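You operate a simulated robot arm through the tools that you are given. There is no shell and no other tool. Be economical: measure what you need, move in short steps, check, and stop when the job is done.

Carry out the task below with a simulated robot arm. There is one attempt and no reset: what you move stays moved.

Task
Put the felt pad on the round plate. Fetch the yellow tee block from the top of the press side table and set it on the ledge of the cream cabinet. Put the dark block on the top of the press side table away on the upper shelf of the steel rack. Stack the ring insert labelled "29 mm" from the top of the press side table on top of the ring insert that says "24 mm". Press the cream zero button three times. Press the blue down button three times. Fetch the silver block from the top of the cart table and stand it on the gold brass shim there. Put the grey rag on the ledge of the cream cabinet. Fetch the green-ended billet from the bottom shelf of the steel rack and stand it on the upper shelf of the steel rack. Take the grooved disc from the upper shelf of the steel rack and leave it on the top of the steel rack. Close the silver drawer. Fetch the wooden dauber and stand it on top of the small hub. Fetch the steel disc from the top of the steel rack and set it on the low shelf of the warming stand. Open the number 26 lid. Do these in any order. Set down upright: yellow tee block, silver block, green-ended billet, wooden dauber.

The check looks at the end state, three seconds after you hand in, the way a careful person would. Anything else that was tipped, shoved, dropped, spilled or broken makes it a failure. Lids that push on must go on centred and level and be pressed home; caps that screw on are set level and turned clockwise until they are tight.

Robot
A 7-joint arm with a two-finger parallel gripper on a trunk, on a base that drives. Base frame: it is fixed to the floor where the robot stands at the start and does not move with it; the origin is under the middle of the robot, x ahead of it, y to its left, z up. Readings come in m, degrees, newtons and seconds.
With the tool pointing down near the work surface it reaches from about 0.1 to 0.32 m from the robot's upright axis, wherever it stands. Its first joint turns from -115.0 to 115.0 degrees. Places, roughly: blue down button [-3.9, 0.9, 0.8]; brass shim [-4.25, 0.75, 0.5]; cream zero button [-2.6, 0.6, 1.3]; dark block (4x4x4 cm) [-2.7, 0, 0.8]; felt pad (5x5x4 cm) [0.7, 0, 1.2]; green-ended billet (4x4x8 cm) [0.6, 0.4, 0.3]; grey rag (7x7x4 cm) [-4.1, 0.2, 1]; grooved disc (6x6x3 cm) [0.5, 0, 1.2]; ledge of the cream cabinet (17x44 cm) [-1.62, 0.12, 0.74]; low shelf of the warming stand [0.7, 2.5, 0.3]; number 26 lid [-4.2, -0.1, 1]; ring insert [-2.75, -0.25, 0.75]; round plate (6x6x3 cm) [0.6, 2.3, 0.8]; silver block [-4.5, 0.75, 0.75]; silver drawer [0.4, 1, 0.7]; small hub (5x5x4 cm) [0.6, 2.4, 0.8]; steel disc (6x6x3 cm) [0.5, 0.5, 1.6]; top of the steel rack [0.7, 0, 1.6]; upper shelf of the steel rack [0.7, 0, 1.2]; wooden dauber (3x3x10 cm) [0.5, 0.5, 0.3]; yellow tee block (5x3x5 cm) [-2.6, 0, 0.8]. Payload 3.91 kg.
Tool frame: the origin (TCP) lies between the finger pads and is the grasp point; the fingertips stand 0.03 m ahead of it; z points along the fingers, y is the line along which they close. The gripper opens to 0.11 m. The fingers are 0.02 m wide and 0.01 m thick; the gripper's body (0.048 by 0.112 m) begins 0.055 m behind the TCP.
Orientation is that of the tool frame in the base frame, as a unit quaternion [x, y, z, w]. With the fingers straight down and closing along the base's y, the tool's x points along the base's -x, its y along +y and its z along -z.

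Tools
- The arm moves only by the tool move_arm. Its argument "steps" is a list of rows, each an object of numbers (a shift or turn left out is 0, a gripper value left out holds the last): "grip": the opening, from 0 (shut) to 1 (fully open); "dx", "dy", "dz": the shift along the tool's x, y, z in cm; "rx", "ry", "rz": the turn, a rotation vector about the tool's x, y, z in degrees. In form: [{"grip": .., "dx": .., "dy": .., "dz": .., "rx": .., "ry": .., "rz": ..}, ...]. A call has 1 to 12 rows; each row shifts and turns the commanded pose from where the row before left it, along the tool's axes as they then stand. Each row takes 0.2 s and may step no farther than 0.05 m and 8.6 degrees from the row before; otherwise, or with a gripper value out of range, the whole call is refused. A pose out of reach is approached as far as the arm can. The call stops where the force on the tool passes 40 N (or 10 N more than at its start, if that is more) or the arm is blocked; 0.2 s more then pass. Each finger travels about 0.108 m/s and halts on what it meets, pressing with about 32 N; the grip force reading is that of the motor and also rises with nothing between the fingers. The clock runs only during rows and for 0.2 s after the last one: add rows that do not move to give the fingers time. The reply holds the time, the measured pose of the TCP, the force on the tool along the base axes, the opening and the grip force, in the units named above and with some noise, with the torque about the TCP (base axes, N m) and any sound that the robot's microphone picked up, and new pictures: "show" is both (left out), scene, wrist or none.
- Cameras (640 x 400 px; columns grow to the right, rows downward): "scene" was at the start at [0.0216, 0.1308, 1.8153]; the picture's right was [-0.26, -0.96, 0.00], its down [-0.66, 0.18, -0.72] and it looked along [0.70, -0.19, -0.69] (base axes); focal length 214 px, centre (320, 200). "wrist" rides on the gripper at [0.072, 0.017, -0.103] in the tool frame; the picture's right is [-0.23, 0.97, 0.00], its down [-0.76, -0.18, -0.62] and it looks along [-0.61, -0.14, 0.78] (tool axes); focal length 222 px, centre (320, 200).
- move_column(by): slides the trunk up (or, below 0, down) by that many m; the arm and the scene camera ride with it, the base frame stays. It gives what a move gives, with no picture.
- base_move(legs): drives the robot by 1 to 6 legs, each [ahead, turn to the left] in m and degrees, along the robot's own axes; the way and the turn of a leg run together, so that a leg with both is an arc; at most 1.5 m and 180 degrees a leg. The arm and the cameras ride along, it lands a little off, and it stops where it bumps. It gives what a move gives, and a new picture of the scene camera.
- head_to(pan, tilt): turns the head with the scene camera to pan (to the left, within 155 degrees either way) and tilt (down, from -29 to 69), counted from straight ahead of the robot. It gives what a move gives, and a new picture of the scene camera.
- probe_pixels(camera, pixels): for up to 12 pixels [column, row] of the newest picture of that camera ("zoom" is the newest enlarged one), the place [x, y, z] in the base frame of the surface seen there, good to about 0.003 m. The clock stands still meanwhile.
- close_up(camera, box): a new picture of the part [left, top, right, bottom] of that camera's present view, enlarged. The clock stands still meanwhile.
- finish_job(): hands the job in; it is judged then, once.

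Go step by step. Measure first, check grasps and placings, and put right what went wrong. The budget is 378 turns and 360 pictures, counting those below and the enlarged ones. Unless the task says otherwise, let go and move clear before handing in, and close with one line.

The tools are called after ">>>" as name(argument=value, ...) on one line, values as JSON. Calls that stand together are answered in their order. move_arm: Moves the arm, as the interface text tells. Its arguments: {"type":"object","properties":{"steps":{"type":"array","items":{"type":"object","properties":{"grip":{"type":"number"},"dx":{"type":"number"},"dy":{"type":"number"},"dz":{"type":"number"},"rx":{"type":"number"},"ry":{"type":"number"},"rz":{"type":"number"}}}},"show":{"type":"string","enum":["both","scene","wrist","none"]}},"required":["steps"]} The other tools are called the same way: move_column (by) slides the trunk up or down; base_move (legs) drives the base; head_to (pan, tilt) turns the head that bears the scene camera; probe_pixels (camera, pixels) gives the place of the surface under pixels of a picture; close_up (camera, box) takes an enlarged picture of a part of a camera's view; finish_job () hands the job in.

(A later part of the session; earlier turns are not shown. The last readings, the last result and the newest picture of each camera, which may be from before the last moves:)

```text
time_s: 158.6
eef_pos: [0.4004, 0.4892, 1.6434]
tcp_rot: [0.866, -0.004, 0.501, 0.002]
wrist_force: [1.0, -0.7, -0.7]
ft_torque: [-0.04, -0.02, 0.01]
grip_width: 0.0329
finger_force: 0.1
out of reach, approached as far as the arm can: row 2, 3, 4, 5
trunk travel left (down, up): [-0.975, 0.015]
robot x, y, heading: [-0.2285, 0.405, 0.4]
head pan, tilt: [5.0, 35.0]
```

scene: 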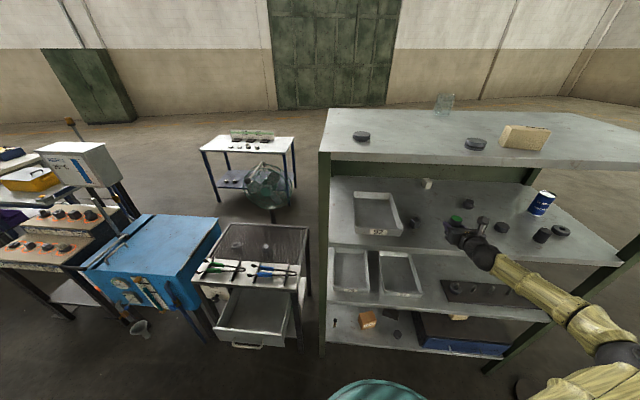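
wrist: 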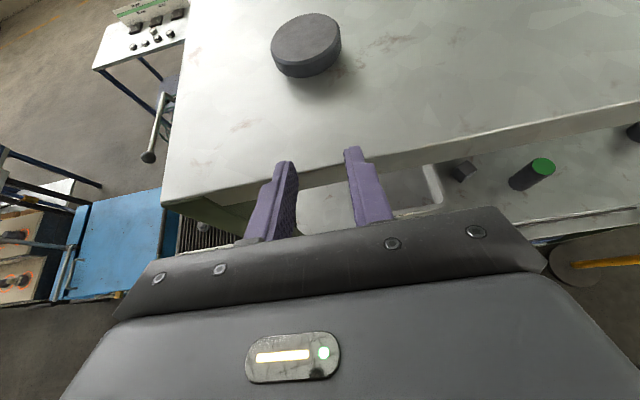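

Out of reach by ~12 cm. Raise, open, and drive 0.14 m nearer.

>>> move_arm(steps=[{"dx": 4.33, "dz": -2.5, "grip": 0.8}, {"dx": 2, "dz": -1.2}], show="none")

>>> base_move(legs=[[0.14, 0]])

>>> move_arm(steps=[{"grip": 0.8}], show="wrist")

```text
time_s: 159.2
eef_pos: [0.3933, 0.4896, 1.7156]
tcp_rot: [0.866, -0.006, 0.499, 0.004]
wrist_force: [-0.7, -0.1, -1.0]
ft_torque: [0.0, 0.0, -0.01]
grip_width: 0.0879
finger_force: 0.1
out of reach, approached as far as the arm can: row 1
trunk travel left (down, up): [-0.975, 0.015]
robot x, y, heading: [-0.2317, 0.4023, 0.3]
head pan, tilt: [5.0, 35.0]
```

```text
time_s: 160.7
eef_pos: [0.5373, 0.4892, 1.7151]
tcp_rot: [0.866, -0.006, 0.5, 0.003]
wrist_force: [0.2, 0.0, 0.0]
ft_torque: [-0.01, 0.01, -0.03]
grip_width: 0.088
finger_force: 0.1
trunk travel left (down, up): [-0.975, 0.015]
robot x, y, heading: [-0.0951, 0.4033, 0.2]
head pan, tilt: [5.0, 35.0]
```

scene: 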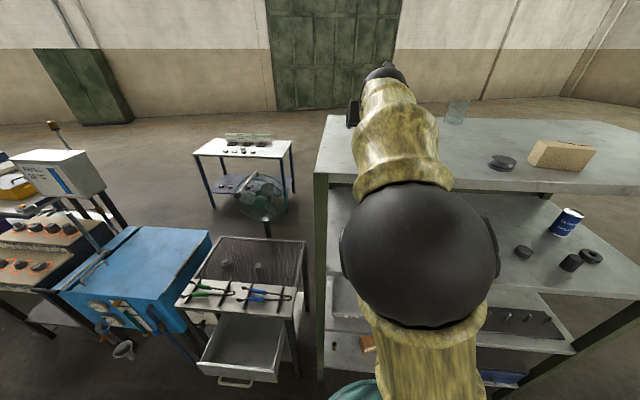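

```text
time_s: 161.1
eef_pos: [0.5338, 0.4877, 1.7153]
tcp_rot: [0.866, -0.005, 0.501, 0.003]
wrist_force: [-1.6, -0.5, 0.3]
ft_torque: [-0.01, -0.02, 0.0]
grip_width: 0.0882
finger_force: 0.0
trunk travel left (down, up): [-0.975, 0.015]
robot x, y, heading: [-0.0941, 0.4071, 0.4]
head pan, tilt: [5.0, 35.0]
```

wrist: 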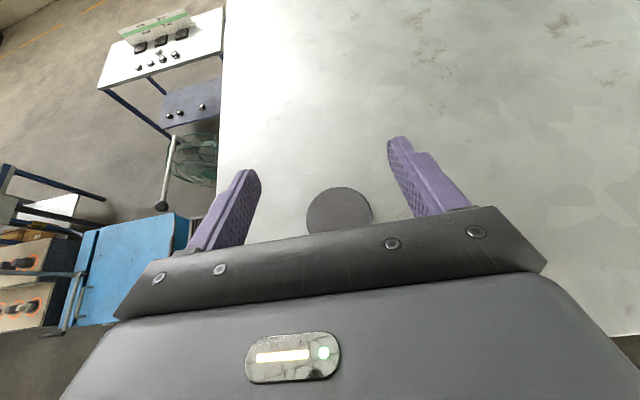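

>>> move_arm(steps=[{"dx": -3.35, "dz": 1.2, "dy": 0.3}, {"dx": -3.35, "dz": 1.2}, {"grip": 0.3}, {"grip": 0.3}, {"grip": 0.3}, {"grip": 0.3}], show="wrist")

```text
time_s: 162.5
eef_pos: [0.5207, 0.4875, 1.6446]
tcp_rot: [0.866, -0.005, 0.5, 0.002]
wrist_force: [0.7, 0.1, 0.1]
ft_torque: [-0.01, -0.02, 0.06]
grip_width: 0.0594
finger_force: 31.9
trunk travel left (down, up): [-0.975, 0.015]
robot x, y, heading: [-0.0911, 0.4041, 0.1]
head pan, tilt: [5.0, 35.0]
```

wrist: 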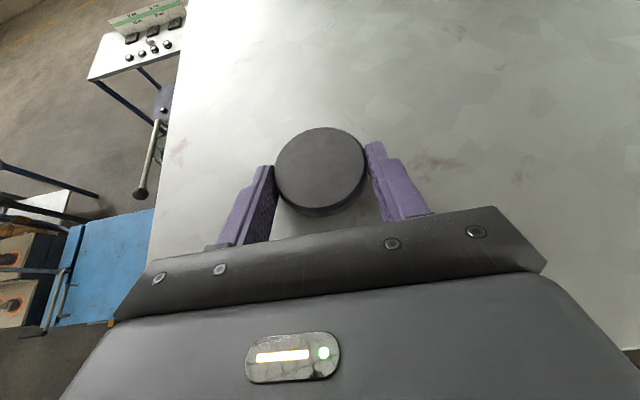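

Held at 5.9 cm. Lift 5 cm and back away 0.35 m.

>>> move_arm(steps=[{"dx": 2.2, "dz": -1.25}, {"dx": 2.2, "dz": -1.25}], show="wrist")

>>> base_move(legs=[[-0.3, 0]])

```text
time_s: 163.1
eef_pos: [0.5214, 0.4865, 1.6949]
tcp_rot: [0.866, -0.005, 0.5, 0.002]
wrist_force: [-0.3, -0.3, -3.7]
ft_torque: [0.0, 0.09, 0.0]
grip_width: 0.0592
finger_force: 32.0
trunk travel left (down, up): [-0.975, 0.015]
robot x, y, heading: [-0.0925, 0.4034, 0.4]
head pan, tilt: [5.0, 35.0]
```

wrist: 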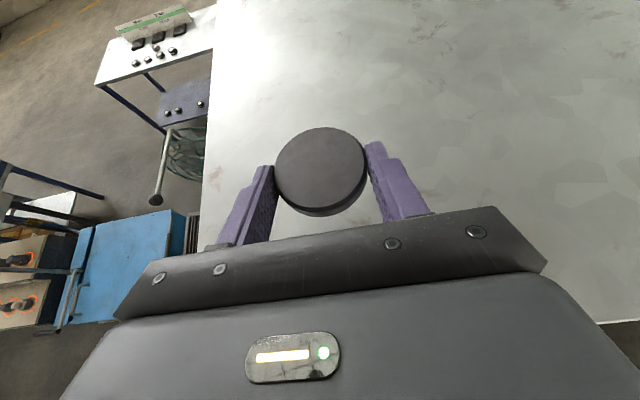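

```text
time_s: 165.4
eef_pos: [0.2257, 0.4864, 1.6956]
tcp_rot: [0.866, -0.003, 0.501, 0.001]
wrist_force: [-0.2, 0.2, -3.4]
ft_torque: [0.04, 0.07, -0.03]
grip_width: 0.0594
finger_force: 31.8
trunk travel left (down, up): [-0.975, 0.015]
robot x, y, heading: [-0.3868, 0.4008, 0.6]
head pan, tilt: [5.0, 35.0]
```

scene: 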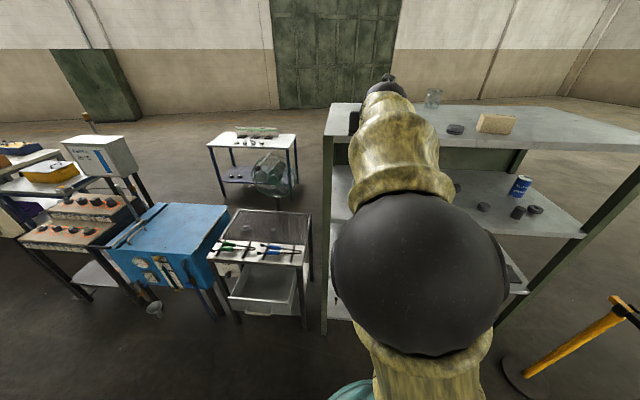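

Drive to the warming stand again.

>>> base_move(legs=[[0, 90], [1.1, 0], [0.95, 0], [0, -90]])

>>> move_column(by=-0.4)

>>> move_column(by=-0.4)

>>> head_to(pan=0, tilt=30)

```text
time_s: 186.1
eef_pos: [-0.0502, 2.9003, 1.6967]
tcp_rot: [0.816, 0.291, 0.469, -0.171]
wrist_force: [0.7, -0.2, -4.2]
ft_torque: [-0.05, 0.12, 0.0]
grip_width: 0.0597
finger_force: 32.1
trunk travel left (down, up): [-0.975, 0.015]
robot x, y, heading: [-0.4555, 2.4478, 38.7]
head pan, tilt: [5.0, 35.0]
stopped in leg 4: the robot was blocked; the commanded pose is now the measured one
```

scene: 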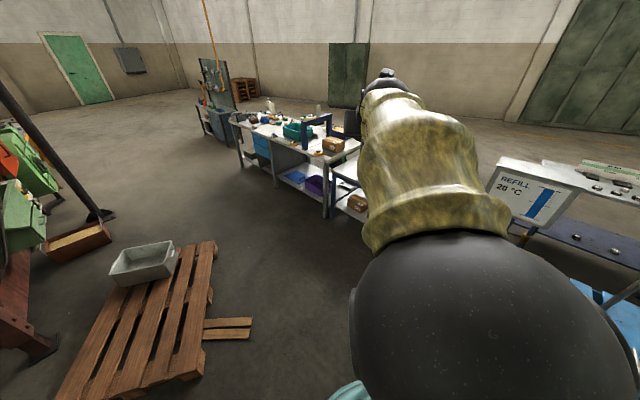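

```text
time_s: 187.1
eef_pos: [-0.0819, 2.8432, 1.6751]
tcp_rot: [0.812, 0.276, 0.485, -0.173]
wrist_force: [-8.8, 6.6, -2.9]
ft_torque: [-0.16, -0.15, -0.36]
grip_width: 0.0594
finger_force: 32.2
trunk travel left (down, up): [-0.93, 0.06]
robot x, y, heading: [-0.4607, 2.4423, 36.2]
head pan, tilt: [5.0, 35.0]
stopped: the arm was blocked; the commanded pose is now the measured one
```

```text
time_s: 190.9
eef_pos: [-0.0478, 2.8604, 1.2639]
tcp_rot: [0.819, 0.268, 0.481, -0.163]
wrist_force: [-3.6, -0.8, -4.3]
ft_torque: [-0.03, -0.02, -0.09]
grip_width: 0.0595
finger_force: 31.8
trunk travel left (down, up): [-0.53, 0.46]
robot x, y, heading: [-0.4519, 2.4523, 37.7]
head pan, tilt: [5.0, 35.0]
```

```text
time_s: 191.6
eef_pos: [-0.0614, 2.8663, 1.2682]
tcp_rot: [0.814, 0.277, 0.481, -0.17]
wrist_force: [0.3, 0.0, -2.8]
ft_torque: [-0.07, 0.06, 0.01]
grip_width: 0.0594
finger_force: 32.2
trunk travel left (down, up): [-0.53, 0.46]
robot x, y, heading: [-0.4513, 2.4481, 37.0]
head pan, tilt: [0.0, 30.0]
```

scene: 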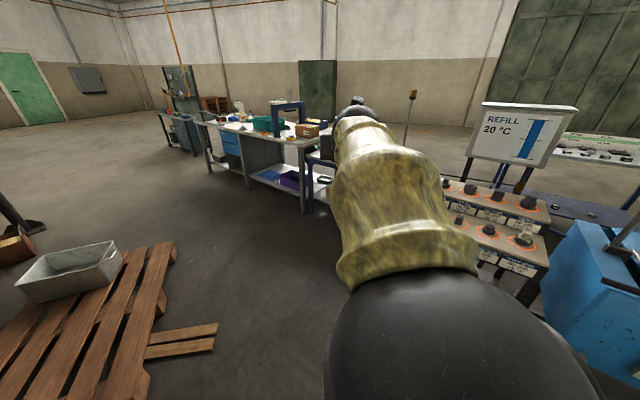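

The turn was blocked at 38°. Probe what's near: the pallet planks, console post.

>>> probe_pixels(camera="scene", pixels=[[215, 328], [150, 370], [100, 380], [15, 240], [408, 100], [500, 265], [320, 200], [400, 190]])

>>> head_to(pan=60, tilt=60)

>>> head_to(pan=-60, tilt=55)

```text
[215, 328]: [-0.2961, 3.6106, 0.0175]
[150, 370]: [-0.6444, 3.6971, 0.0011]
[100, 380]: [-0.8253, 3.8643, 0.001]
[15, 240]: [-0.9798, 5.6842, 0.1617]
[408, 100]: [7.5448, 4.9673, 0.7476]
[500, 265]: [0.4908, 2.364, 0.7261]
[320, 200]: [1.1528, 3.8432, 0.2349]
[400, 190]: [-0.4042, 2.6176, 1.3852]
```

```text
time_s: 192.9
eef_pos: [-0.0659, 2.8924, 1.2716]
tcp_rot: [0.806, 0.294, 0.481, -0.18]
wrist_force: [-6.7, 3.3, 0.4]
ft_torque: [-0.2, 0.03, -0.25]
grip_width: 0.0594
finger_force: 32.1
trunk travel left (down, up): [-0.53, 0.46]
robot x, y, heading: [-0.4311, 2.4624, 39.6]
head pan, tilt: [60.0, 60.0]
```

scene: 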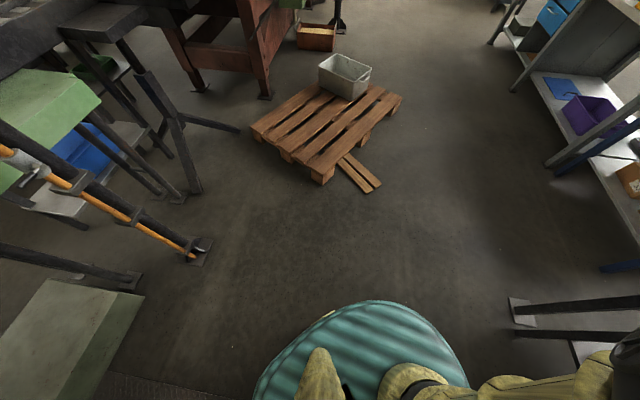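

```text
time_s: 194.9
eef_pos: [-0.0586, 2.8882, 1.2708]
tcp_rot: [0.808, 0.289, 0.48, -0.179]
wrist_force: [-7.0, -1.0, 2.7]
ft_torque: [-0.16, 0.05, -0.13]
grip_width: 0.0592
finger_force: 31.6
trunk travel left (down, up): [-0.53, 0.46]
robot x, y, heading: [-0.4364, 2.4618, 38.7]
head pan, tilt: [-60.0, 55.0]
```

scene: 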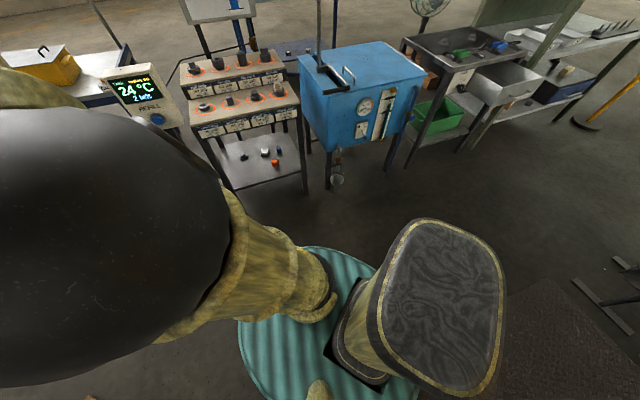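

The raised elbow is crowding the head camera, which likely caused the block. Bring head to front and lower the arm relative to the trunk.

>>> move_arm(steps=[{"dx": -3.4, "dz": 2.0}, {"dx": -4.3, "dz": 2.5}, {"dx": -4.3, "dz": 2.5}, {"dx": -4.3, "dz": 2.5}, {"dx": -4.3, "dz": 2.5}, {"dx": -4.3, "dz": 2.5}, {"dx": -4.3, "dz": 2.5}, {"dx": -4.3, "dz": 2.5}], show="wrist")

>>> head_to(pan=-30, tilt=45)

```text
time_s: 196.7
eef_pos: [-0.1365, 2.8613, 0.9716]
tcp_rot: [0.819, 0.267, 0.481, -0.161]
wrist_force: [-7.0, 2.6, -2.9]
ft_torque: [-0.17, -0.07, -0.28]
grip_width: 0.059
finger_force: 32.4
out of reach, approached as far as the arm can: row 5, 6, 7, 8
trunk travel left (down, up): [-0.53, 0.46]
robot x, y, heading: [-0.4568, 2.4448, 36.7]
head pan, tilt: [-60.0, 55.0]
```

wrist: 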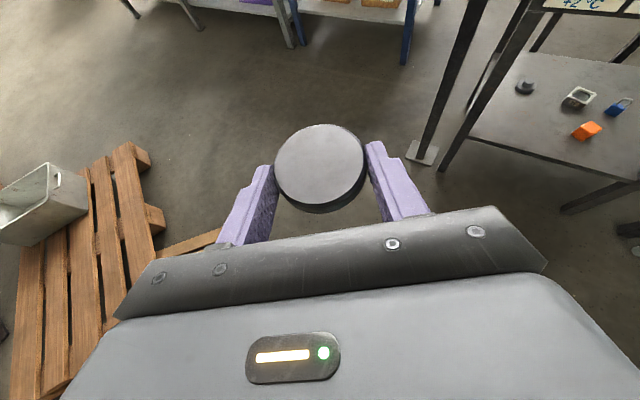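

```text
time_s: 197.7
eef_pos: [-0.1354, 2.8663, 0.9722]
tcp_rot: [0.819, 0.271, 0.48, -0.163]
wrist_force: [-5.2, -0.1, -2.2]
ft_torque: [-0.07, 0.02, -0.14]
grip_width: 0.0594
finger_force: 31.7
trunk travel left (down, up): [-0.53, 0.46]
robot x, y, heading: [-0.4567, 2.4465, 37.4]
head pan, tilt: [-30.0, 45.0]
```

scene: 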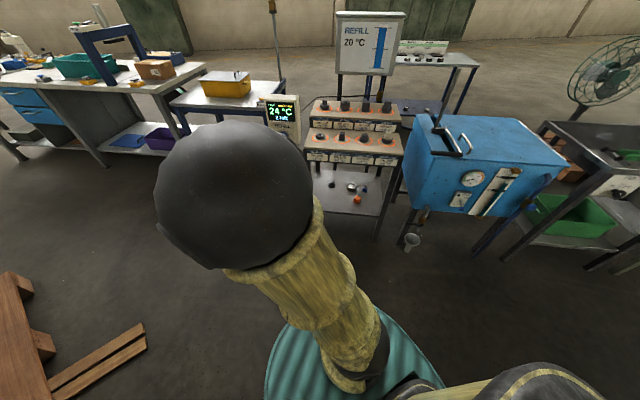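

The base may be touching the green machine block on its left rear. Move ahead 0.1 m, then retry the turn.

>>> base_move(legs=[[0.1, 0], [0, -37]])

```text
time_s: 201.4
eef_pos: [0.123, 2.6568, 0.972]
tcp_rot: [0.862, 0.004, 0.508, -0.007]
wrist_force: [-0.8, 0.7, -4.5]
ft_torque: [0.0, 0.07, 0.0]
grip_width: 0.0591
finger_force: 32.2
trunk travel left (down, up): [-0.53, 0.46]
robot x, y, heading: [-0.3761, 2.506, 1.1]
head pan, tilt: [-30.0, 45.0]
```

scene: 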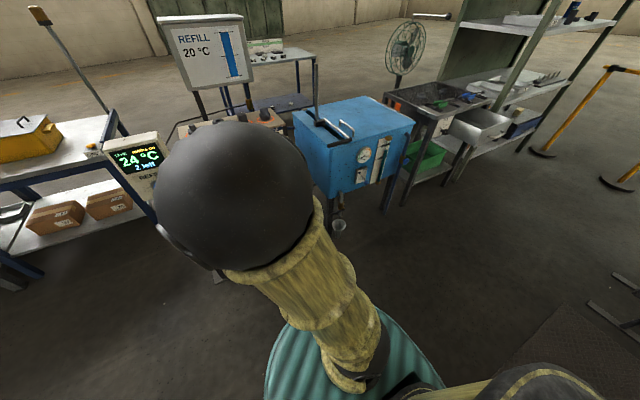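

Turn completed. Lower the trunk fully and shift towards the shelf's free left-front area.

>>> move_column(by=-0.4)

>>> move_column(by=-0.12)

>>> move_arm(steps=[{"dy": 5}, {"dy": 5}], show="wrist")

>>> head_to(pan=5, tilt=35)

```text
time_s: 205.2
eef_pos: [0.1245, 2.6572, 0.5725]
tcp_rot: [0.862, 0.004, 0.507, -0.008]
wrist_force: [0.7, -0.1, -4.3]
ft_torque: [-0.02, 0.07, 0.01]
grip_width: 0.0592
finger_force: 31.9
trunk travel left (down, up): [-0.13, 0.86]
robot x, y, heading: [-0.3827, 2.5063, 1.4]
head pan, tilt: [-30.0, 45.0]
```

```text
time_s: 206.7
eef_pos: [0.1235, 2.6549, 0.4513]
tcp_rot: [0.862, 0.004, 0.507, -0.007]
wrist_force: [1.0, -0.2, -4.1]
ft_torque: [-0.02, 0.1, 0.01]
grip_width: 0.0592
finger_force: 32.0
trunk travel left (down, up): [-0.01, 0.98]
robot x, y, heading: [-0.3867, 2.5008, 1.6]
head pan, tilt: [-30.0, 45.0]
```

```text
time_s: 207.3
eef_pos: [0.1063, 2.5645, 0.4751]
tcp_rot: [0.862, 0.003, 0.507, -0.006]
wrist_force: [0.4, -0.4, -3.2]
ft_torque: [-0.03, 0.07, -0.02]
grip_width: 0.0592
finger_force: 31.9
out of reach, approached as far as the arm can: row 1, 2
trunk travel left (down, up): [-0.01, 0.98]
robot x, y, heading: [-0.3795, 2.5067, 1.3]
head pan, tilt: [-30.0, 45.0]
```

wrist: 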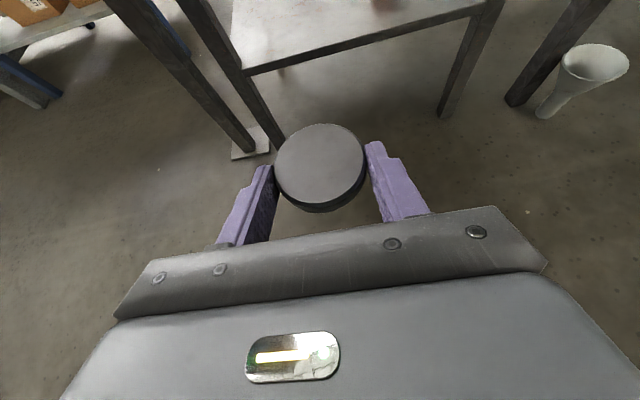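

```text
time_s: 208.3
eef_pos: [0.1071, 2.5665, 0.4742]
tcp_rot: [0.862, 0.003, 0.507, -0.005]
wrist_force: [0.0, 0.3, -3.7]
ft_torque: [0.0, 0.07, 0.0]
grip_width: 0.0594
finger_force: 32.4
trunk travel left (down, up): [-0.01, 0.98]
robot x, y, heading: [-0.3781, 2.5044, 0.8]
head pan, tilt: [5.0, 35.0]
```

scene: 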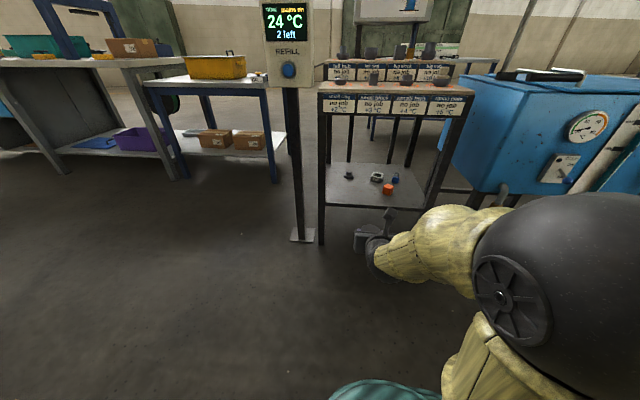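

>>> close_up(camera="scene", box=[280, 140, 480, 260])

>>> probe_pixels(camera="scene", pixels=[[295, 235], [322, 240], [322, 215], [349, 174], [377, 176], [395, 178], [388, 189], [415, 205], [425, 170], [350, 200], [330, 205], [412, 90]])

```text
3.20 times, centred on (380, 200) of scene
```

zoom: 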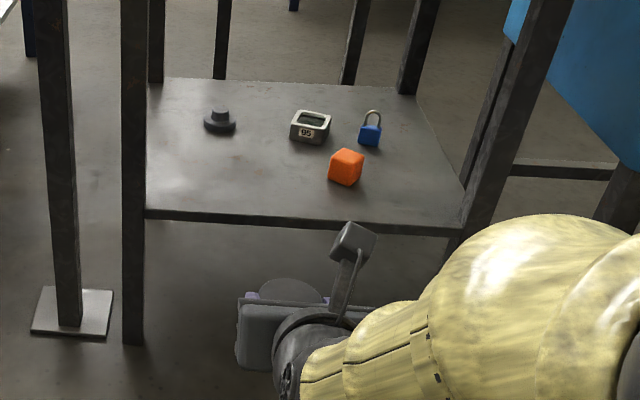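

```text
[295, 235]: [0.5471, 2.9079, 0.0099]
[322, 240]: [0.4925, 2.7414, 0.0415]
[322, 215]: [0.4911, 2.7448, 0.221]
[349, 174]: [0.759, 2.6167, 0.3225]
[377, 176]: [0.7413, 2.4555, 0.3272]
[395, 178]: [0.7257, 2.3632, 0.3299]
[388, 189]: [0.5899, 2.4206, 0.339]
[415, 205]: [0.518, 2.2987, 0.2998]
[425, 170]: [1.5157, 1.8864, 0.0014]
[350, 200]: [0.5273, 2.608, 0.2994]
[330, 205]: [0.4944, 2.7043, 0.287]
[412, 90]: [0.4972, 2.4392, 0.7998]
```

Shelf surface 0.30, free spot at about (0.575,2.57). Lower and extend in front of the shelf, then drive in.

>>> move_arm(steps=[{"dz": 4.05, "dx": 0.37}, {"dz": 4.05, "dx": 0.37}, {"dz": 4.05, "dx": 0.37}, {"dz": 4.05, "dx": 0.37}, {"dz": 4.05, "dx": 0.37}, {"dz": 4.05, "dx": 0.37}], show="wrist")

```text
time_s: 209.7
eef_pos: [0.1862, 2.6325, 0.5141]
tcp_rot: [0.862, 0.003, 0.507, -0.006]
wrist_force: [-0.4, -0.1, -4.4]
ft_torque: [0.0, 0.08, 0.03]
grip_width: 0.0594
finger_force: 31.8
out of reach, approached as far as the arm can: row 1, 2, 3, 4, 5, 6
trunk travel left (down, up): [-0.01, 0.98]
robot x, y, heading: [-0.3827, 2.5044, 1.1]
head pan, tilt: [5.0, 35.0]
```

wrist: 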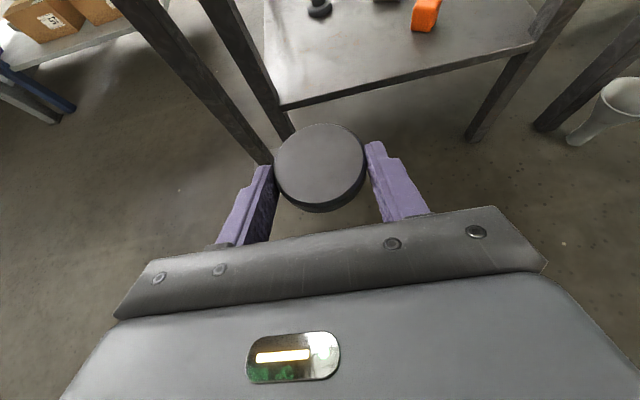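

The arm seems stuck in an awkward branch. Try raising and extending straight ahead.

>>> move_arm(steps=[{"dx": 4.37, "dz": -2.4}, {"dx": 4.37, "dz": -2.4}, {"dx": 4.37, "dz": -2.4}, {"dz": 4.4, "dx": 2.4}, {"dz": 4.4, "dx": 2.4}, {"dz": 4.4, "dx": 2.4}], show="none")

>>> head_to(pan=-20, tilt=50)

```text
refused: row 4 steps farther than a row can; nothing moved
```

```text
time_s: 210.6
eef_pos: [0.1847, 2.6334, 0.5141]
tcp_rot: [0.862, 0.002, 0.507, -0.005]
wrist_force: [0.7, -0.7, -4.5]
ft_torque: [0.02, 0.09, 0.01]
grip_width: 0.0592
finger_force: 31.4
trunk travel left (down, up): [-0.01, 0.98]
robot x, y, heading: [-0.3802, 2.5049, 1.1]
head pan, tilt: [-20.0, 50.0]
```

scene: 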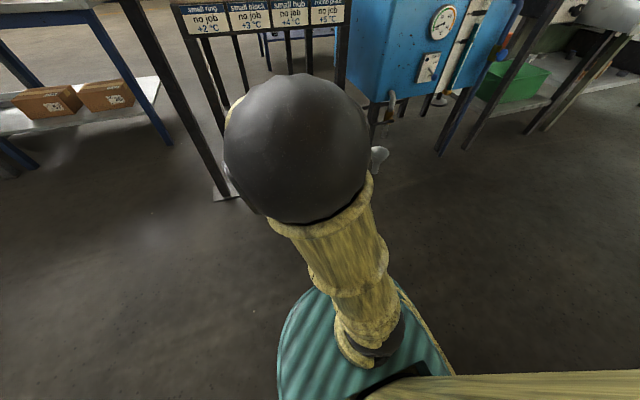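

Elbow is up, limiting the wrist. Extend the arm out nearly straight, then lower.

>>> move_arm(steps=[{"dx": 4.3, "dz": -2.4}, {"dz": 4.2, "dx": 2.4}, {"dz": 4.2, "dx": 2.4}, {"dz": 4.2, "dx": 2.4}, {"dz": 4.2, "dx": 2.4}], show="none")

```text
time_s: 211.8
eef_pos: [0.2421, 2.633, 0.6059]
tcp_rot: [0.862, 0.004, 0.507, -0.008]
wrist_force: [0.2, -0.4, -5.2]
ft_torque: [-0.03, 0.09, 0.0]
grip_width: 0.0591
finger_force: 31.3
out of reach, approached as far as the arm can: row 2, 3, 4, 5
trunk travel left (down, up): [-0.01, 0.98]
robot x, y, heading: [-0.3794, 2.5033, 1.0]
head pan, tilt: [-20.0, 50.0]
```

Switch branch: raise the trunk, point the tool down, lower to the home-like pose, then tilt forward again as at the start.

>>> move_column(by=0.4)

>>> move_arm(steps=[{"ry": -7.5}, {"ry": -7.5}, {"ry": -7.5}, {"ry": -7.5}, {"ry": -7.5}, {"ry": -7.5}, {"ry": -7.5}, {"ry": -7.5}], show="none")

>>> move_arm(steps=[{"dx": -4}, {"dx": -4}, {"dx": -4, "dz": 2}, {"dz": 5}, {"dz": 5}, {"dz": 5}, {"dz": 5}, {"dz": 5}, {"dz": 5}, {"dz": 5}, {"dz": 5}], show="scene")

```text
time_s: 215.6
eef_pos: [0.2413, 2.6341, 1.006]
tcp_rot: [0.862, 0.004, 0.507, -0.007]
wrist_force: [0.6, 0.6, -3.8]
ft_torque: [0.01, 0.07, -0.02]
grip_width: 0.0593
finger_force: 32.1
trunk travel left (down, up): [-0.41, 0.58]
robot x, y, heading: [-0.3786, 2.508, 1.0]
head pan, tilt: [-20.0, 50.0]
```

```text
time_s: 217.4
eef_pos: [0.0751, 2.5897, 1.0022]
tcp_rot: [1.0, 0.008, 0.01, -0.005]
wrist_force: [-0.1, 0.4, -3.7]
ft_torque: [0.02, 0.02, -0.01]
grip_width: 0.0592
finger_force: 32.0
out of reach, approached as far as the arm can: row 1, 2, 3, 4, 5, 6, 7, 8
trunk travel left (down, up): [-0.41, 0.58]
robot x, y, heading: [-0.3832, 2.5055, 1.2]
head pan, tilt: [-20.0, 50.0]
```

```text
time_s: 219.8
eef_pos: [-0.0711, 2.6084, 0.7178]
tcp_rot: [1.0, 0.006, 0.009, -0.005]
wrist_force: [0.0, 0.5, -3.6]
ft_torque: [0.0, 0.02, 0.02]
grip_width: 0.0593
finger_force: 31.9
out of reach, approached as far as the arm can: row 3, 8, 9, 10, 11
trunk travel left (down, up): [-0.41, 0.58]
robot x, y, heading: [-0.3787, 2.5082, 1.2]
head pan, tilt: [-20.0, 50.0]
```

scene: 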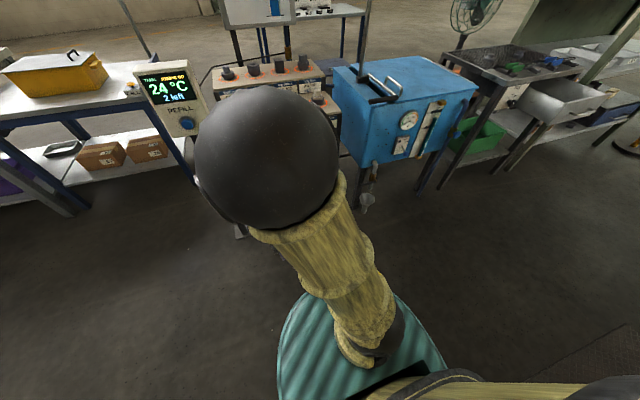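

>>> move_arm(steps=[{"dx": 4}, {"dx": 4}, {"dz": 4}, {"dz": 4}, {"dz": 4}, {"dz": 4}, {"dz": 4}], show="none")

```text
time_s: 221.4
eef_pos: [-0.0762, 2.6235, 0.715]
tcp_rot: [1.0, 0.007, 0.009, -0.004]
wrist_force: [-0.2, -0.2, -4.5]
ft_torque: [0.0, -0.03, -0.01]
grip_width: 0.0593
finger_force: 31.6
out of reach, approached as far as the arm can: row 1, 2, 3, 4, 5, 6, 7
trunk travel left (down, up): [-0.41, 0.58]
robot x, y, heading: [-0.3799, 2.5024, 1.4]
head pan, tilt: [-20.0, 50.0]
```

>>> move_arm(steps=[{"dz": -5}, {"dz": -5}, {"rz": -8.5}, {"rz": -8.5}, {"rz": -8.5}, {"rz": -8.5}, {"rz": -8.5}, {"rz": -8.5}, {"rz": -8.5}, {"rz": -8.5}, {"rz": -8.5}, {"rz": -8.5}], show="none")

>>> move_arm(steps=[{"rz": -8.5}, {"rz": -8.5}, {"rz": -8.5}, {"rz": -8.5}, {"rz": -8.5}, {"rz": -8.5}, {"rz": -8.5}, {"rz": -8.5}, {"rz": -8.5}, {"rz": -8.5}, {"rz": -8.5}], show="both")

```text
time_s: 224.0
eef_pos: [-0.0745, 2.6133, 0.8102]
tcp_rot: [0.732, 0.681, 0.009, 0.003]
wrist_force: [-0.1, 0.9, -4.4]
ft_torque: [-0.01, 0.01, 0.0]
grip_width: 0.0591
finger_force: 32.2
out of reach, approached as far as the arm can: row 2
trunk travel left (down, up): [-0.41, 0.58]
robot x, y, heading: [-0.3821, 2.5065, 1.1]
head pan, tilt: [-20.0, 50.0]
```

```text
time_s: 226.4
eef_pos: [-0.0763, 2.6141, 0.8101]
tcp_rot: [0.005, 1.0, 0.006, 0.009]
wrist_force: [0.9, -0.5, -4.5]
ft_torque: [-0.01, 0.0, 0.02]
grip_width: 0.0591
finger_force: 32.1
trunk travel left (down, up): [-0.41, 0.58]
robot x, y, heading: [-0.3813, 2.5071, 1.4]
head pan, tilt: [-20.0, 50.0]
```

scene: 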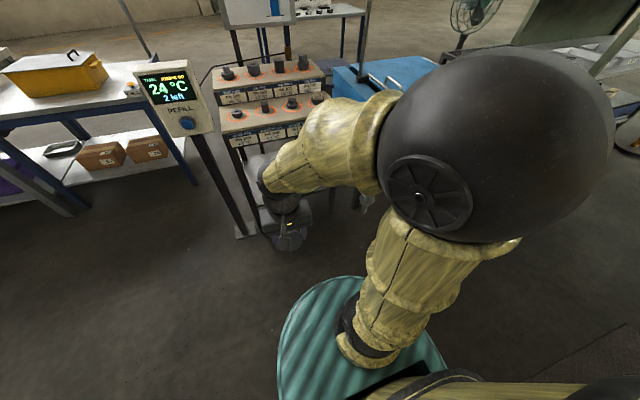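
wrist: 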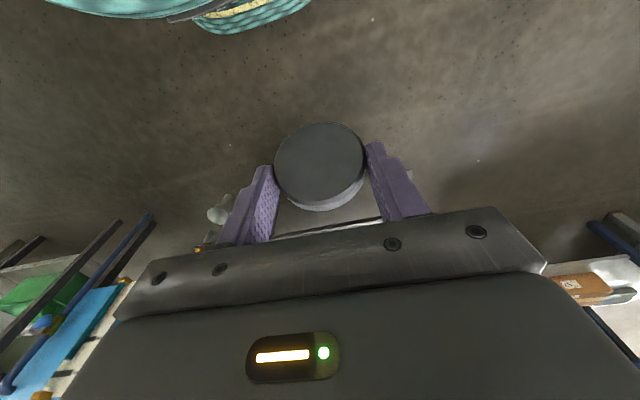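

Elbow now right again. Move to the home-like pose and redo the turn and tilt.

>>> move_arm(steps=[{"dx": -4}, {"dx": -4}, {"dz": 5}, {"dz": 5}, {"dz": 5}, {"dz": 5}, {"dz": 5}, {"dz": 5}, {"rz": 8.5}, {"rz": 8.5}, {"rz": 8.5}], show="none")

>>> move_arm(steps=[{"rz": 8.5}, {"rz": 8.5}, {"rz": 8.5}, {"rz": 8.5}, {"rz": 8.5}, {"rz": 8.5}, {"rz": 8.5}, {"rz": 8.5}, {"rz": 8.5}], show="none")

>>> move_arm(steps=[{"rz": 8.5}, {"rz": 8.5}, {"rz": 8.5}, {"rz": 8.5}, {"rz": 8.5}, {"rz": 8.5}, {"rz": 8.5}, {"rz": 8.5}, {"rz": 8.5}], show="scene")

```text
time_s: 228.8
eef_pos: [0.0097, 2.6152, 0.5114]
tcp_rot: [0.228, 0.974, 0.006, 0.009]
wrist_force: [0.4, 0.6, -4.3]
ft_torque: [0.0, 0.02, 0.0]
grip_width: 0.0592
finger_force: 32.1
trunk travel left (down, up): [-0.41, 0.58]
robot x, y, heading: [-0.3835, 2.506, 1.2]
head pan, tilt: [-20.0, 50.0]
```

```text
time_s: 230.8
eef_pos: [0.0098, 2.615, 0.5105]
tcp_rot: [0.782, 0.623, 0.009, 0.002]
wrist_force: [0.2, -0.4, -4.3]
ft_torque: [-0.01, -0.01, 0.01]
grip_width: 0.0589
finger_force: 31.2
trunk travel left (down, up): [-0.41, 0.58]
robot x, y, heading: [-0.3822, 2.5048, 1.5]
head pan, tilt: [-20.0, 50.0]
```

```text
time_s: 232.8
eef_pos: [0.0084, 2.6146, 0.5123]
tcp_rot: [1.0, 0.005, 0.009, -0.004]
wrist_force: [0.0, 0.7, -4.3]
ft_torque: [0.01, 0.01, 0.01]
grip_width: 0.0593
finger_force: 32.5
trunk travel left (down, up): [-0.41, 0.58]
robot x, y, heading: [-0.3785, 2.5066, 1.3]
head pan, tilt: [-20.0, 50.0]
```

scene: 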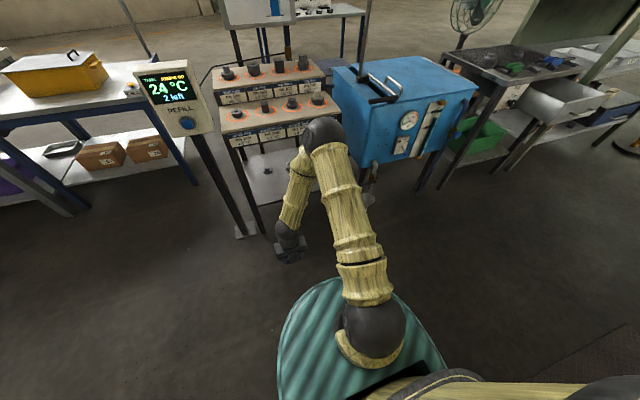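

Back in the good branch. Tilt up to the 30° pitch the disc was gripped with.

>>> move_arm(steps=[{"ry": 7.5}, {"ry": 7.5}, {"ry": 7.5}, {"ry": 7.5}, {"ry": 7.5}, {"ry": 7.5}, {"ry": 7.5}, {"ry": 7.0}, {"dz": 4, "dx": 2.3}, {"dz": 4, "dx": 2.3}], show="none")

```text
time_s: 235.0
eef_pos: [0.1109, 2.6218, 0.5043]
tcp_rot: [0.864, 0.003, 0.504, -0.007]
wrist_force: [-0.4, 0.5, -4.7]
ft_torque: [-0.01, 0.09, -0.02]
grip_width: 0.0592
finger_force: 31.8
out of reach, approached as far as the arm can: row 5, 6
trunk travel left (down, up): [-0.41, 0.58]
robot x, y, heading: [-0.3811, 2.5071, 1.2]
head pan, tilt: [-20.0, 50.0]
```

>>> move_arm(steps=[{"dx": 4.3, "dz": -2.5}, {"dx": 4.3, "dz": -2.5}, {"dx": 4.3, "dz": -2.5}, {"dx": 4.3, "dz": -2.5}, {"dx": 4.3, "dz": -2.5}, {"dx": 1.7, "dz": -1}, {"dz": 4.3, "dx": 2.4}, {"dz": 4.3, "dx": 2.4}, {"dz": 4.3, "dx": 2.4}, {"dy": 4}], show="none")

>>> move_column(by=-0.39)

>>> head_to(pan=5, tilt=35)

```text
time_s: 237.2
eef_pos: [0.2645, 2.5836, 0.7718]
tcp_rot: [0.864, 0.004, 0.504, -0.007]
wrist_force: [0.2, 0.5, -3.9]
ft_torque: [0.0, 0.11, -0.03]
grip_width: 0.0589
finger_force: 31.8
out of reach, approached as far as the arm can: row 4
trunk travel left (down, up): [-0.41, 0.58]
robot x, y, heading: [-0.3799, 2.5051, 1.1]
head pan, tilt: [-20.0, 50.0]
```

```text
time_s: 241.0
eef_pos: [0.2647, 2.5841, 0.381]
tcp_rot: [0.864, 0.004, 0.504, -0.007]
wrist_force: [1.3, -0.3, -4.2]
ft_torque: [-0.01, 0.08, 0.03]
grip_width: 0.0589
finger_force: 31.5
trunk travel left (down, up): [-0.02, 0.97]
robot x, y, heading: [-0.3808, 2.5021, 1.1]
head pan, tilt: [-20.0, 50.0]
```

```text
time_s: 241.9
eef_pos: [0.2645, 2.5827, 0.3815]
tcp_rot: [0.864, 0.004, 0.504, -0.007]
wrist_force: [-0.5, 0.1, -4.0]
ft_torque: [0.0, 0.12, -0.01]
grip_width: 0.0592
finger_force: 32.2
trunk travel left (down, up): [-0.02, 0.97]
robot x, y, heading: [-0.3759, 2.5098, 1.0]
head pan, tilt: [5.0, 35.0]
```

scene: 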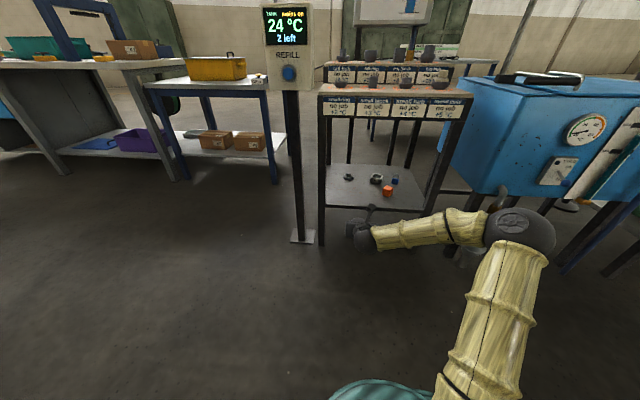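

Drive in 0.2 m.

>>> base_move(legs=[[0.2, 0]])

>>> move_arm(steps=[{"dz": 3.46, "dx": 2.0}, {"dz": 3.46, "dx": 2.0}], show="wrist")

```text
time_s: 243.6
eef_pos: [0.4677, 2.5854, 0.3817]
tcp_rot: [0.863, 0.003, 0.504, -0.007]
wrist_force: [-0.8, 0.2, -3.6]
ft_torque: [-0.01, 0.07, 0.05]
grip_width: 0.0591
finger_force: 31.7
trunk travel left (down, up): [-0.02, 0.97]
robot x, y, heading: [-0.1756, 2.5073, 0.9]
head pan, tilt: [5.0, 35.0]
```

scene: 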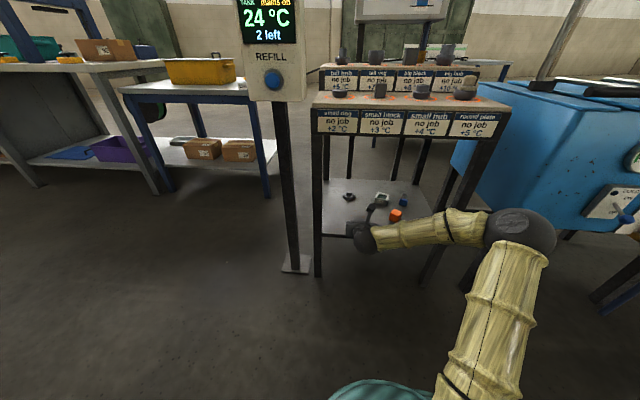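

```text
time_s: 244.2
eef_pos: [0.5484, 2.5862, 0.3825]
tcp_rot: [0.864, 0.003, 0.503, -0.006]
wrist_force: [0.5, -0.6, -3.1]
ft_torque: [-0.03, 0.11, -0.02]
grip_width: 0.0591
finger_force: 32.3
trunk travel left (down, up): [-0.02, 0.97]
robot x, y, heading: [-0.1763, 2.509, 1.3]
head pan, tilt: [5.0, 35.0]
```

wrist: 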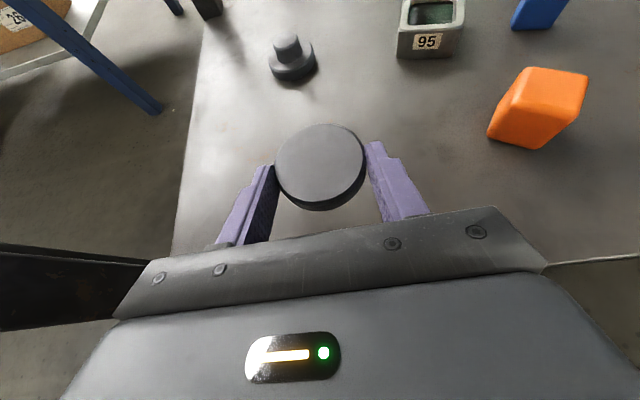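

Clear spot. Lower by feel.

>>> move_arm(steps=[{"dx": -2.4, "dz": 1.4}, {"dx": -2.4, "dz": 1.4}, {"dx": -0.15, "dz": 0.09}, {"dx": -0.1, "dz": 0.05}], show="none")

```text
time_s: 245.2
eef_pos: [0.5488, 2.5886, 0.3248]
tcp_rot: [0.863, 0.003, 0.505, -0.007]
wrist_force: [3.1, 1.4, 4.1]
ft_torque: [-0.07, -0.02, 0.04]
grip_width: 0.0589
finger_force: 32.1
trunk travel left (down, up): [-0.02, 0.97]
robot x, y, heading: [-0.1796, 2.5095, 1.0]
head pan, tilt: [5.0, 35.0]
```

Contact (force +8 N). Release and withdraw.

>>> move_arm(steps=[{"grip": 0.6}, {"grip": 0.75}, {"grip": 0.75}, {"dx": 3, "dz": -1.7}, {"dz": -4, "dx": -2.3}, {"dz": -4, "dx": -2.3}, {"dz": -4, "dx": -2.3}], show="wrist")

```text
time_s: 246.8
eef_pos: [0.408, 2.5851, 0.3587]
tcp_rot: [0.864, 0.002, 0.504, -0.006]
wrist_force: [0.2, -0.7, 0.2]
ft_torque: [0.02, -0.03, 0.0]
grip_width: 0.0827
finger_force: 0.1
trunk travel left (down, up): [-0.02, 0.97]
robot x, y, heading: [-0.1799, 2.5084, 1.3]
head pan, tilt: [5.0, 35.0]
```

wrist: 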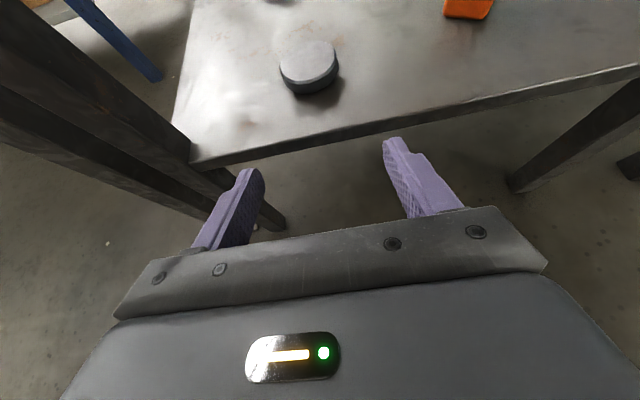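

The steel disc lies flat on the low shelf. Back off and return to the rack for the dauber.

>>> base_move(legs=[[-0.16, 0], [0, -91], [1.1, 0], [0.98, 0], [0, 90]])

>>> move_arm(steps=[{"ry": 7.5}, {"ry": 7.5}], show="wrist")

```text
time_s: 271.1
eef_pos: [0.2457, 0.5142, 0.3579]
tcp_rot: [0.864, -0.006, 0.504, -0.002]
wrist_force: [-0.3, 0.6, 0.0]
ft_torque: [0.03, 0.0, 0.02]
grip_width: 0.0825
finger_force: 0.1
trunk travel left (down, up): [-0.02, 0.97]
robot x, y, heading: [-0.3385, 0.4494, 0.5]
head pan, tilt: [5.0, 35.0]
```

scene: 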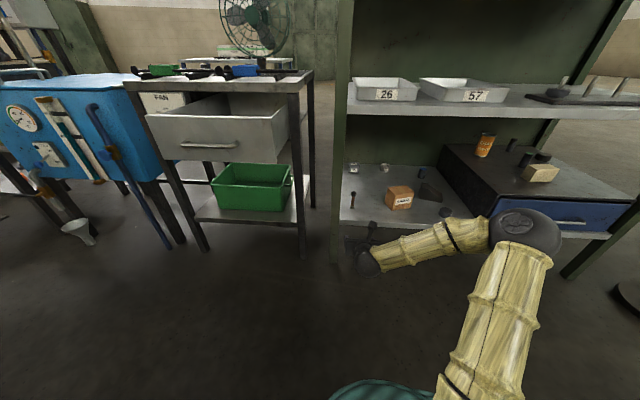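

```text
time_s: 271.7
eef_pos: [0.2452, 0.5139, 0.3594]
tcp_rot: [0.791, -0.005, 0.612, -0.001]
wrist_force: [-0.2, 0.1, 0.2]
ft_torque: [-0.04, 0.01, 0.0]
grip_width: 0.0826
finger_force: 0.1
trunk travel left (down, up): [-0.02, 0.97]
robot x, y, heading: [-0.3448, 0.447, 0.1]
head pan, tilt: [5.0, 35.0]
```

wrist: 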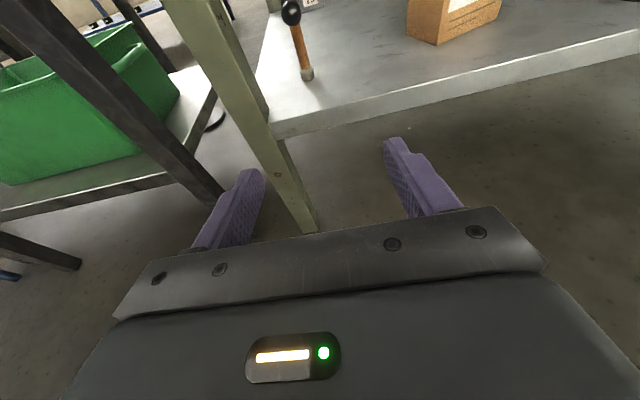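

Approach the dauber with a 20° left yaw so the gripper body stays off the rack leg.

>>> move_arm(steps=[{"dy": 5, "grip": 0.6}, {"rx": 6.44, "rz": -1.73}, {"rx": 6.44, "rz": -1.73}, {"rx": 6.44, "rz": -1.73}, {"dx": 1.5}], show="none")

>>> base_move(legs=[[0.08, 0]])

>>> close_up(camera="wrist", box=[200, 0, 440, 150])

```text
time_s: 272.9
eef_pos: [0.2477, 0.4637, 0.3736]
tcp_rot: [0.779, 0.133, 0.603, -0.106]
wrist_force: [-0.1, 0.2, 0.2]
ft_torque: [-0.01, 0.0, 0.0]
grip_width: 0.0658
finger_force: 0.1
trunk travel left (down, up): [-0.02, 0.97]
robot x, y, heading: [-0.3424, 0.4465, 0.1]
head pan, tilt: [5.0, 35.0]
```

```text
time_s: 274.1
eef_pos: [0.3289, 0.4655, 0.3731]
tcp_rot: [0.778, 0.133, 0.604, -0.106]
wrist_force: [0.0, -0.5, 0.2]
ft_torque: [0.04, 0.0, 0.0]
grip_width: 0.066
finger_force: 0.0
trunk travel left (down, up): [-0.02, 0.97]
robot x, y, heading: [-0.2609, 0.4502, -0.0]
head pan, tilt: [5.0, 35.0]
```

scene: 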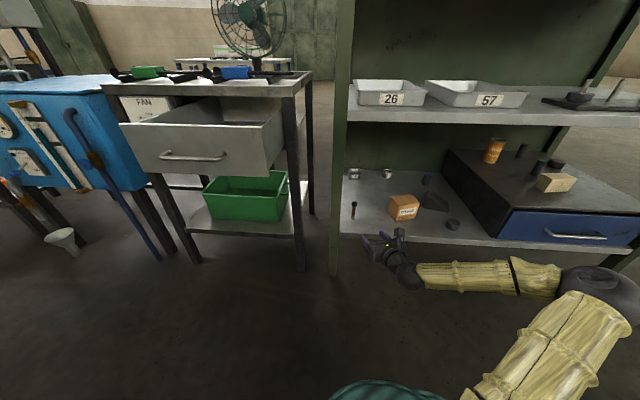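

```text
2.67 times, centred on (320, 75) of wrist
```

zoom: 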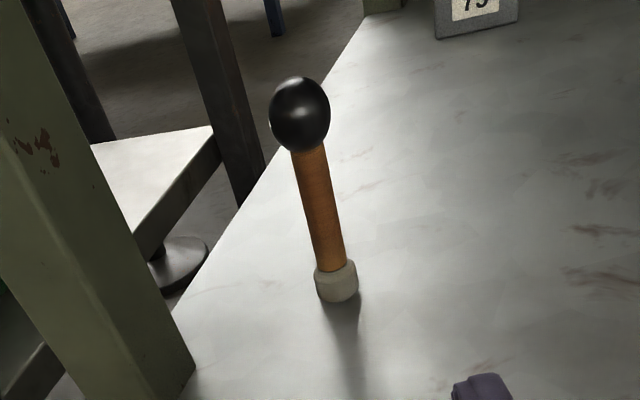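

>>> probe_pixels(camera="zoom", pixels=[[300, 105], [278, 115], [325, 112], [312, 180], [322, 220], [332, 262], [337, 290], [320, 290], [355, 282], [185, 370], [160, 300]])

```text
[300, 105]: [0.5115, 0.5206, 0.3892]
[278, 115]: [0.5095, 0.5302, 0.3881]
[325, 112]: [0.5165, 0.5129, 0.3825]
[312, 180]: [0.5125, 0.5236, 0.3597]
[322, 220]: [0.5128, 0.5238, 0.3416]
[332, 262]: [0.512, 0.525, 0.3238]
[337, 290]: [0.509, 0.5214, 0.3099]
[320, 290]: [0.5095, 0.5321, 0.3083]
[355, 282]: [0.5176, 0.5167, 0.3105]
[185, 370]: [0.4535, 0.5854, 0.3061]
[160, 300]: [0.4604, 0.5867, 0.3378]
```

Dauber axis ≈(0.518,0.525). Advance partway, and check.

>>> move_arm(steps=[{"dx": 2.35, "dy": 0.67}, {"dz": 4}, {"dz": 4}, {"dz": 4}], show="wrist")

```text
time_s: 275.1
eef_pos: [0.4451, 0.4982, 0.3662]
tcp_rot: [0.779, 0.133, 0.604, -0.106]
wrist_force: [0.5, -0.4, 0.2]
ft_torque: [0.02, -0.01, -0.01]
grip_width: 0.066
finger_force: 0.1
trunk travel left (down, up): [-0.02, 0.97]
robot x, y, heading: [-0.2629, 0.4503, 0.0]
head pan, tilt: [5.0, 35.0]
```

wrist: 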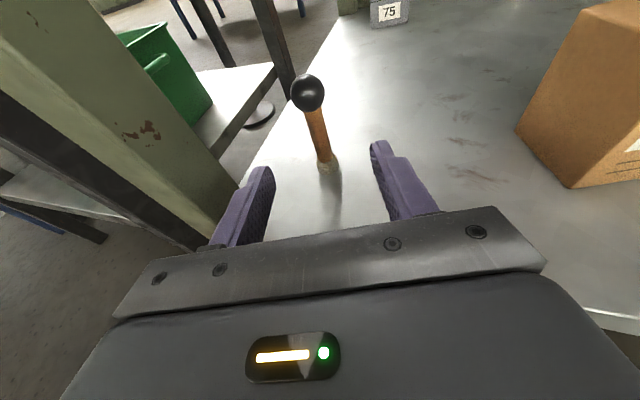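

>>> move_arm(steps=[{"dz": 3.9, "dy": -0.15}, {"dz": 3.9}, {"grip": 0.3}, {"grip": 0.05}, {"grip": 0.05}, {"grip": 0.05}], show="wrist")

```text
time_s: 276.5
eef_pos: [0.5165, 0.5249, 0.3455]
tcp_rot: [0.779, 0.133, 0.604, -0.106]
wrist_force: [-0.5, -0.1, 0.5]
ft_torque: [-0.04, -0.05, -0.05]
grip_width: 0.0137
finger_force: 31.9
trunk travel left (down, up): [-0.02, 0.97]
robot x, y, heading: [-0.2606, 0.45, 0.3]
head pan, tilt: [5.0, 35.0]
```

wrist: 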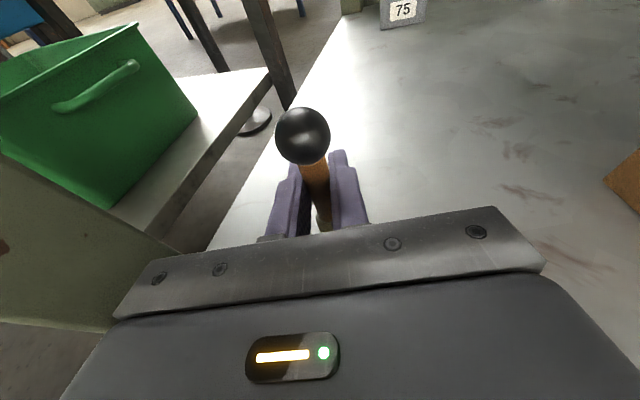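

Held. Lift 2.5 cm and withdraw the same way.

>>> move_arm(steps=[{"dx": 2.4, "dz": -0.62}, {"dz": -3.87, "dx": -1.0}, {"dz": -3.87, "dx": -1.0}, {"dz": -3.87, "dx": -1.0}, {"dz": -3.87, "dx": -1.0}], show="wrist")

```text
time_s: 277.7
eef_pos: [0.3635, 0.4727, 0.3706]
tcp_rot: [0.779, 0.133, 0.604, -0.106]
wrist_force: [-0.2, -0.1, -0.6]
ft_torque: [0.0, 0.01, 0.01]
grip_width: 0.0134
finger_force: 31.5
trunk travel left (down, up): [-0.02, 0.97]
robot x, y, heading: [-0.2594, 0.4487, -0.0]
head pan, tilt: [5.0, 35.0]
```

wrist: 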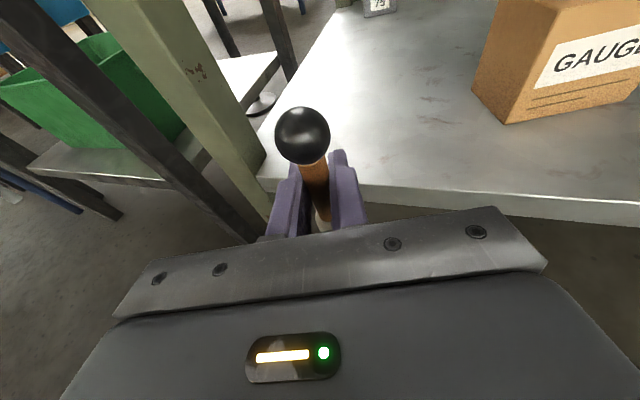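

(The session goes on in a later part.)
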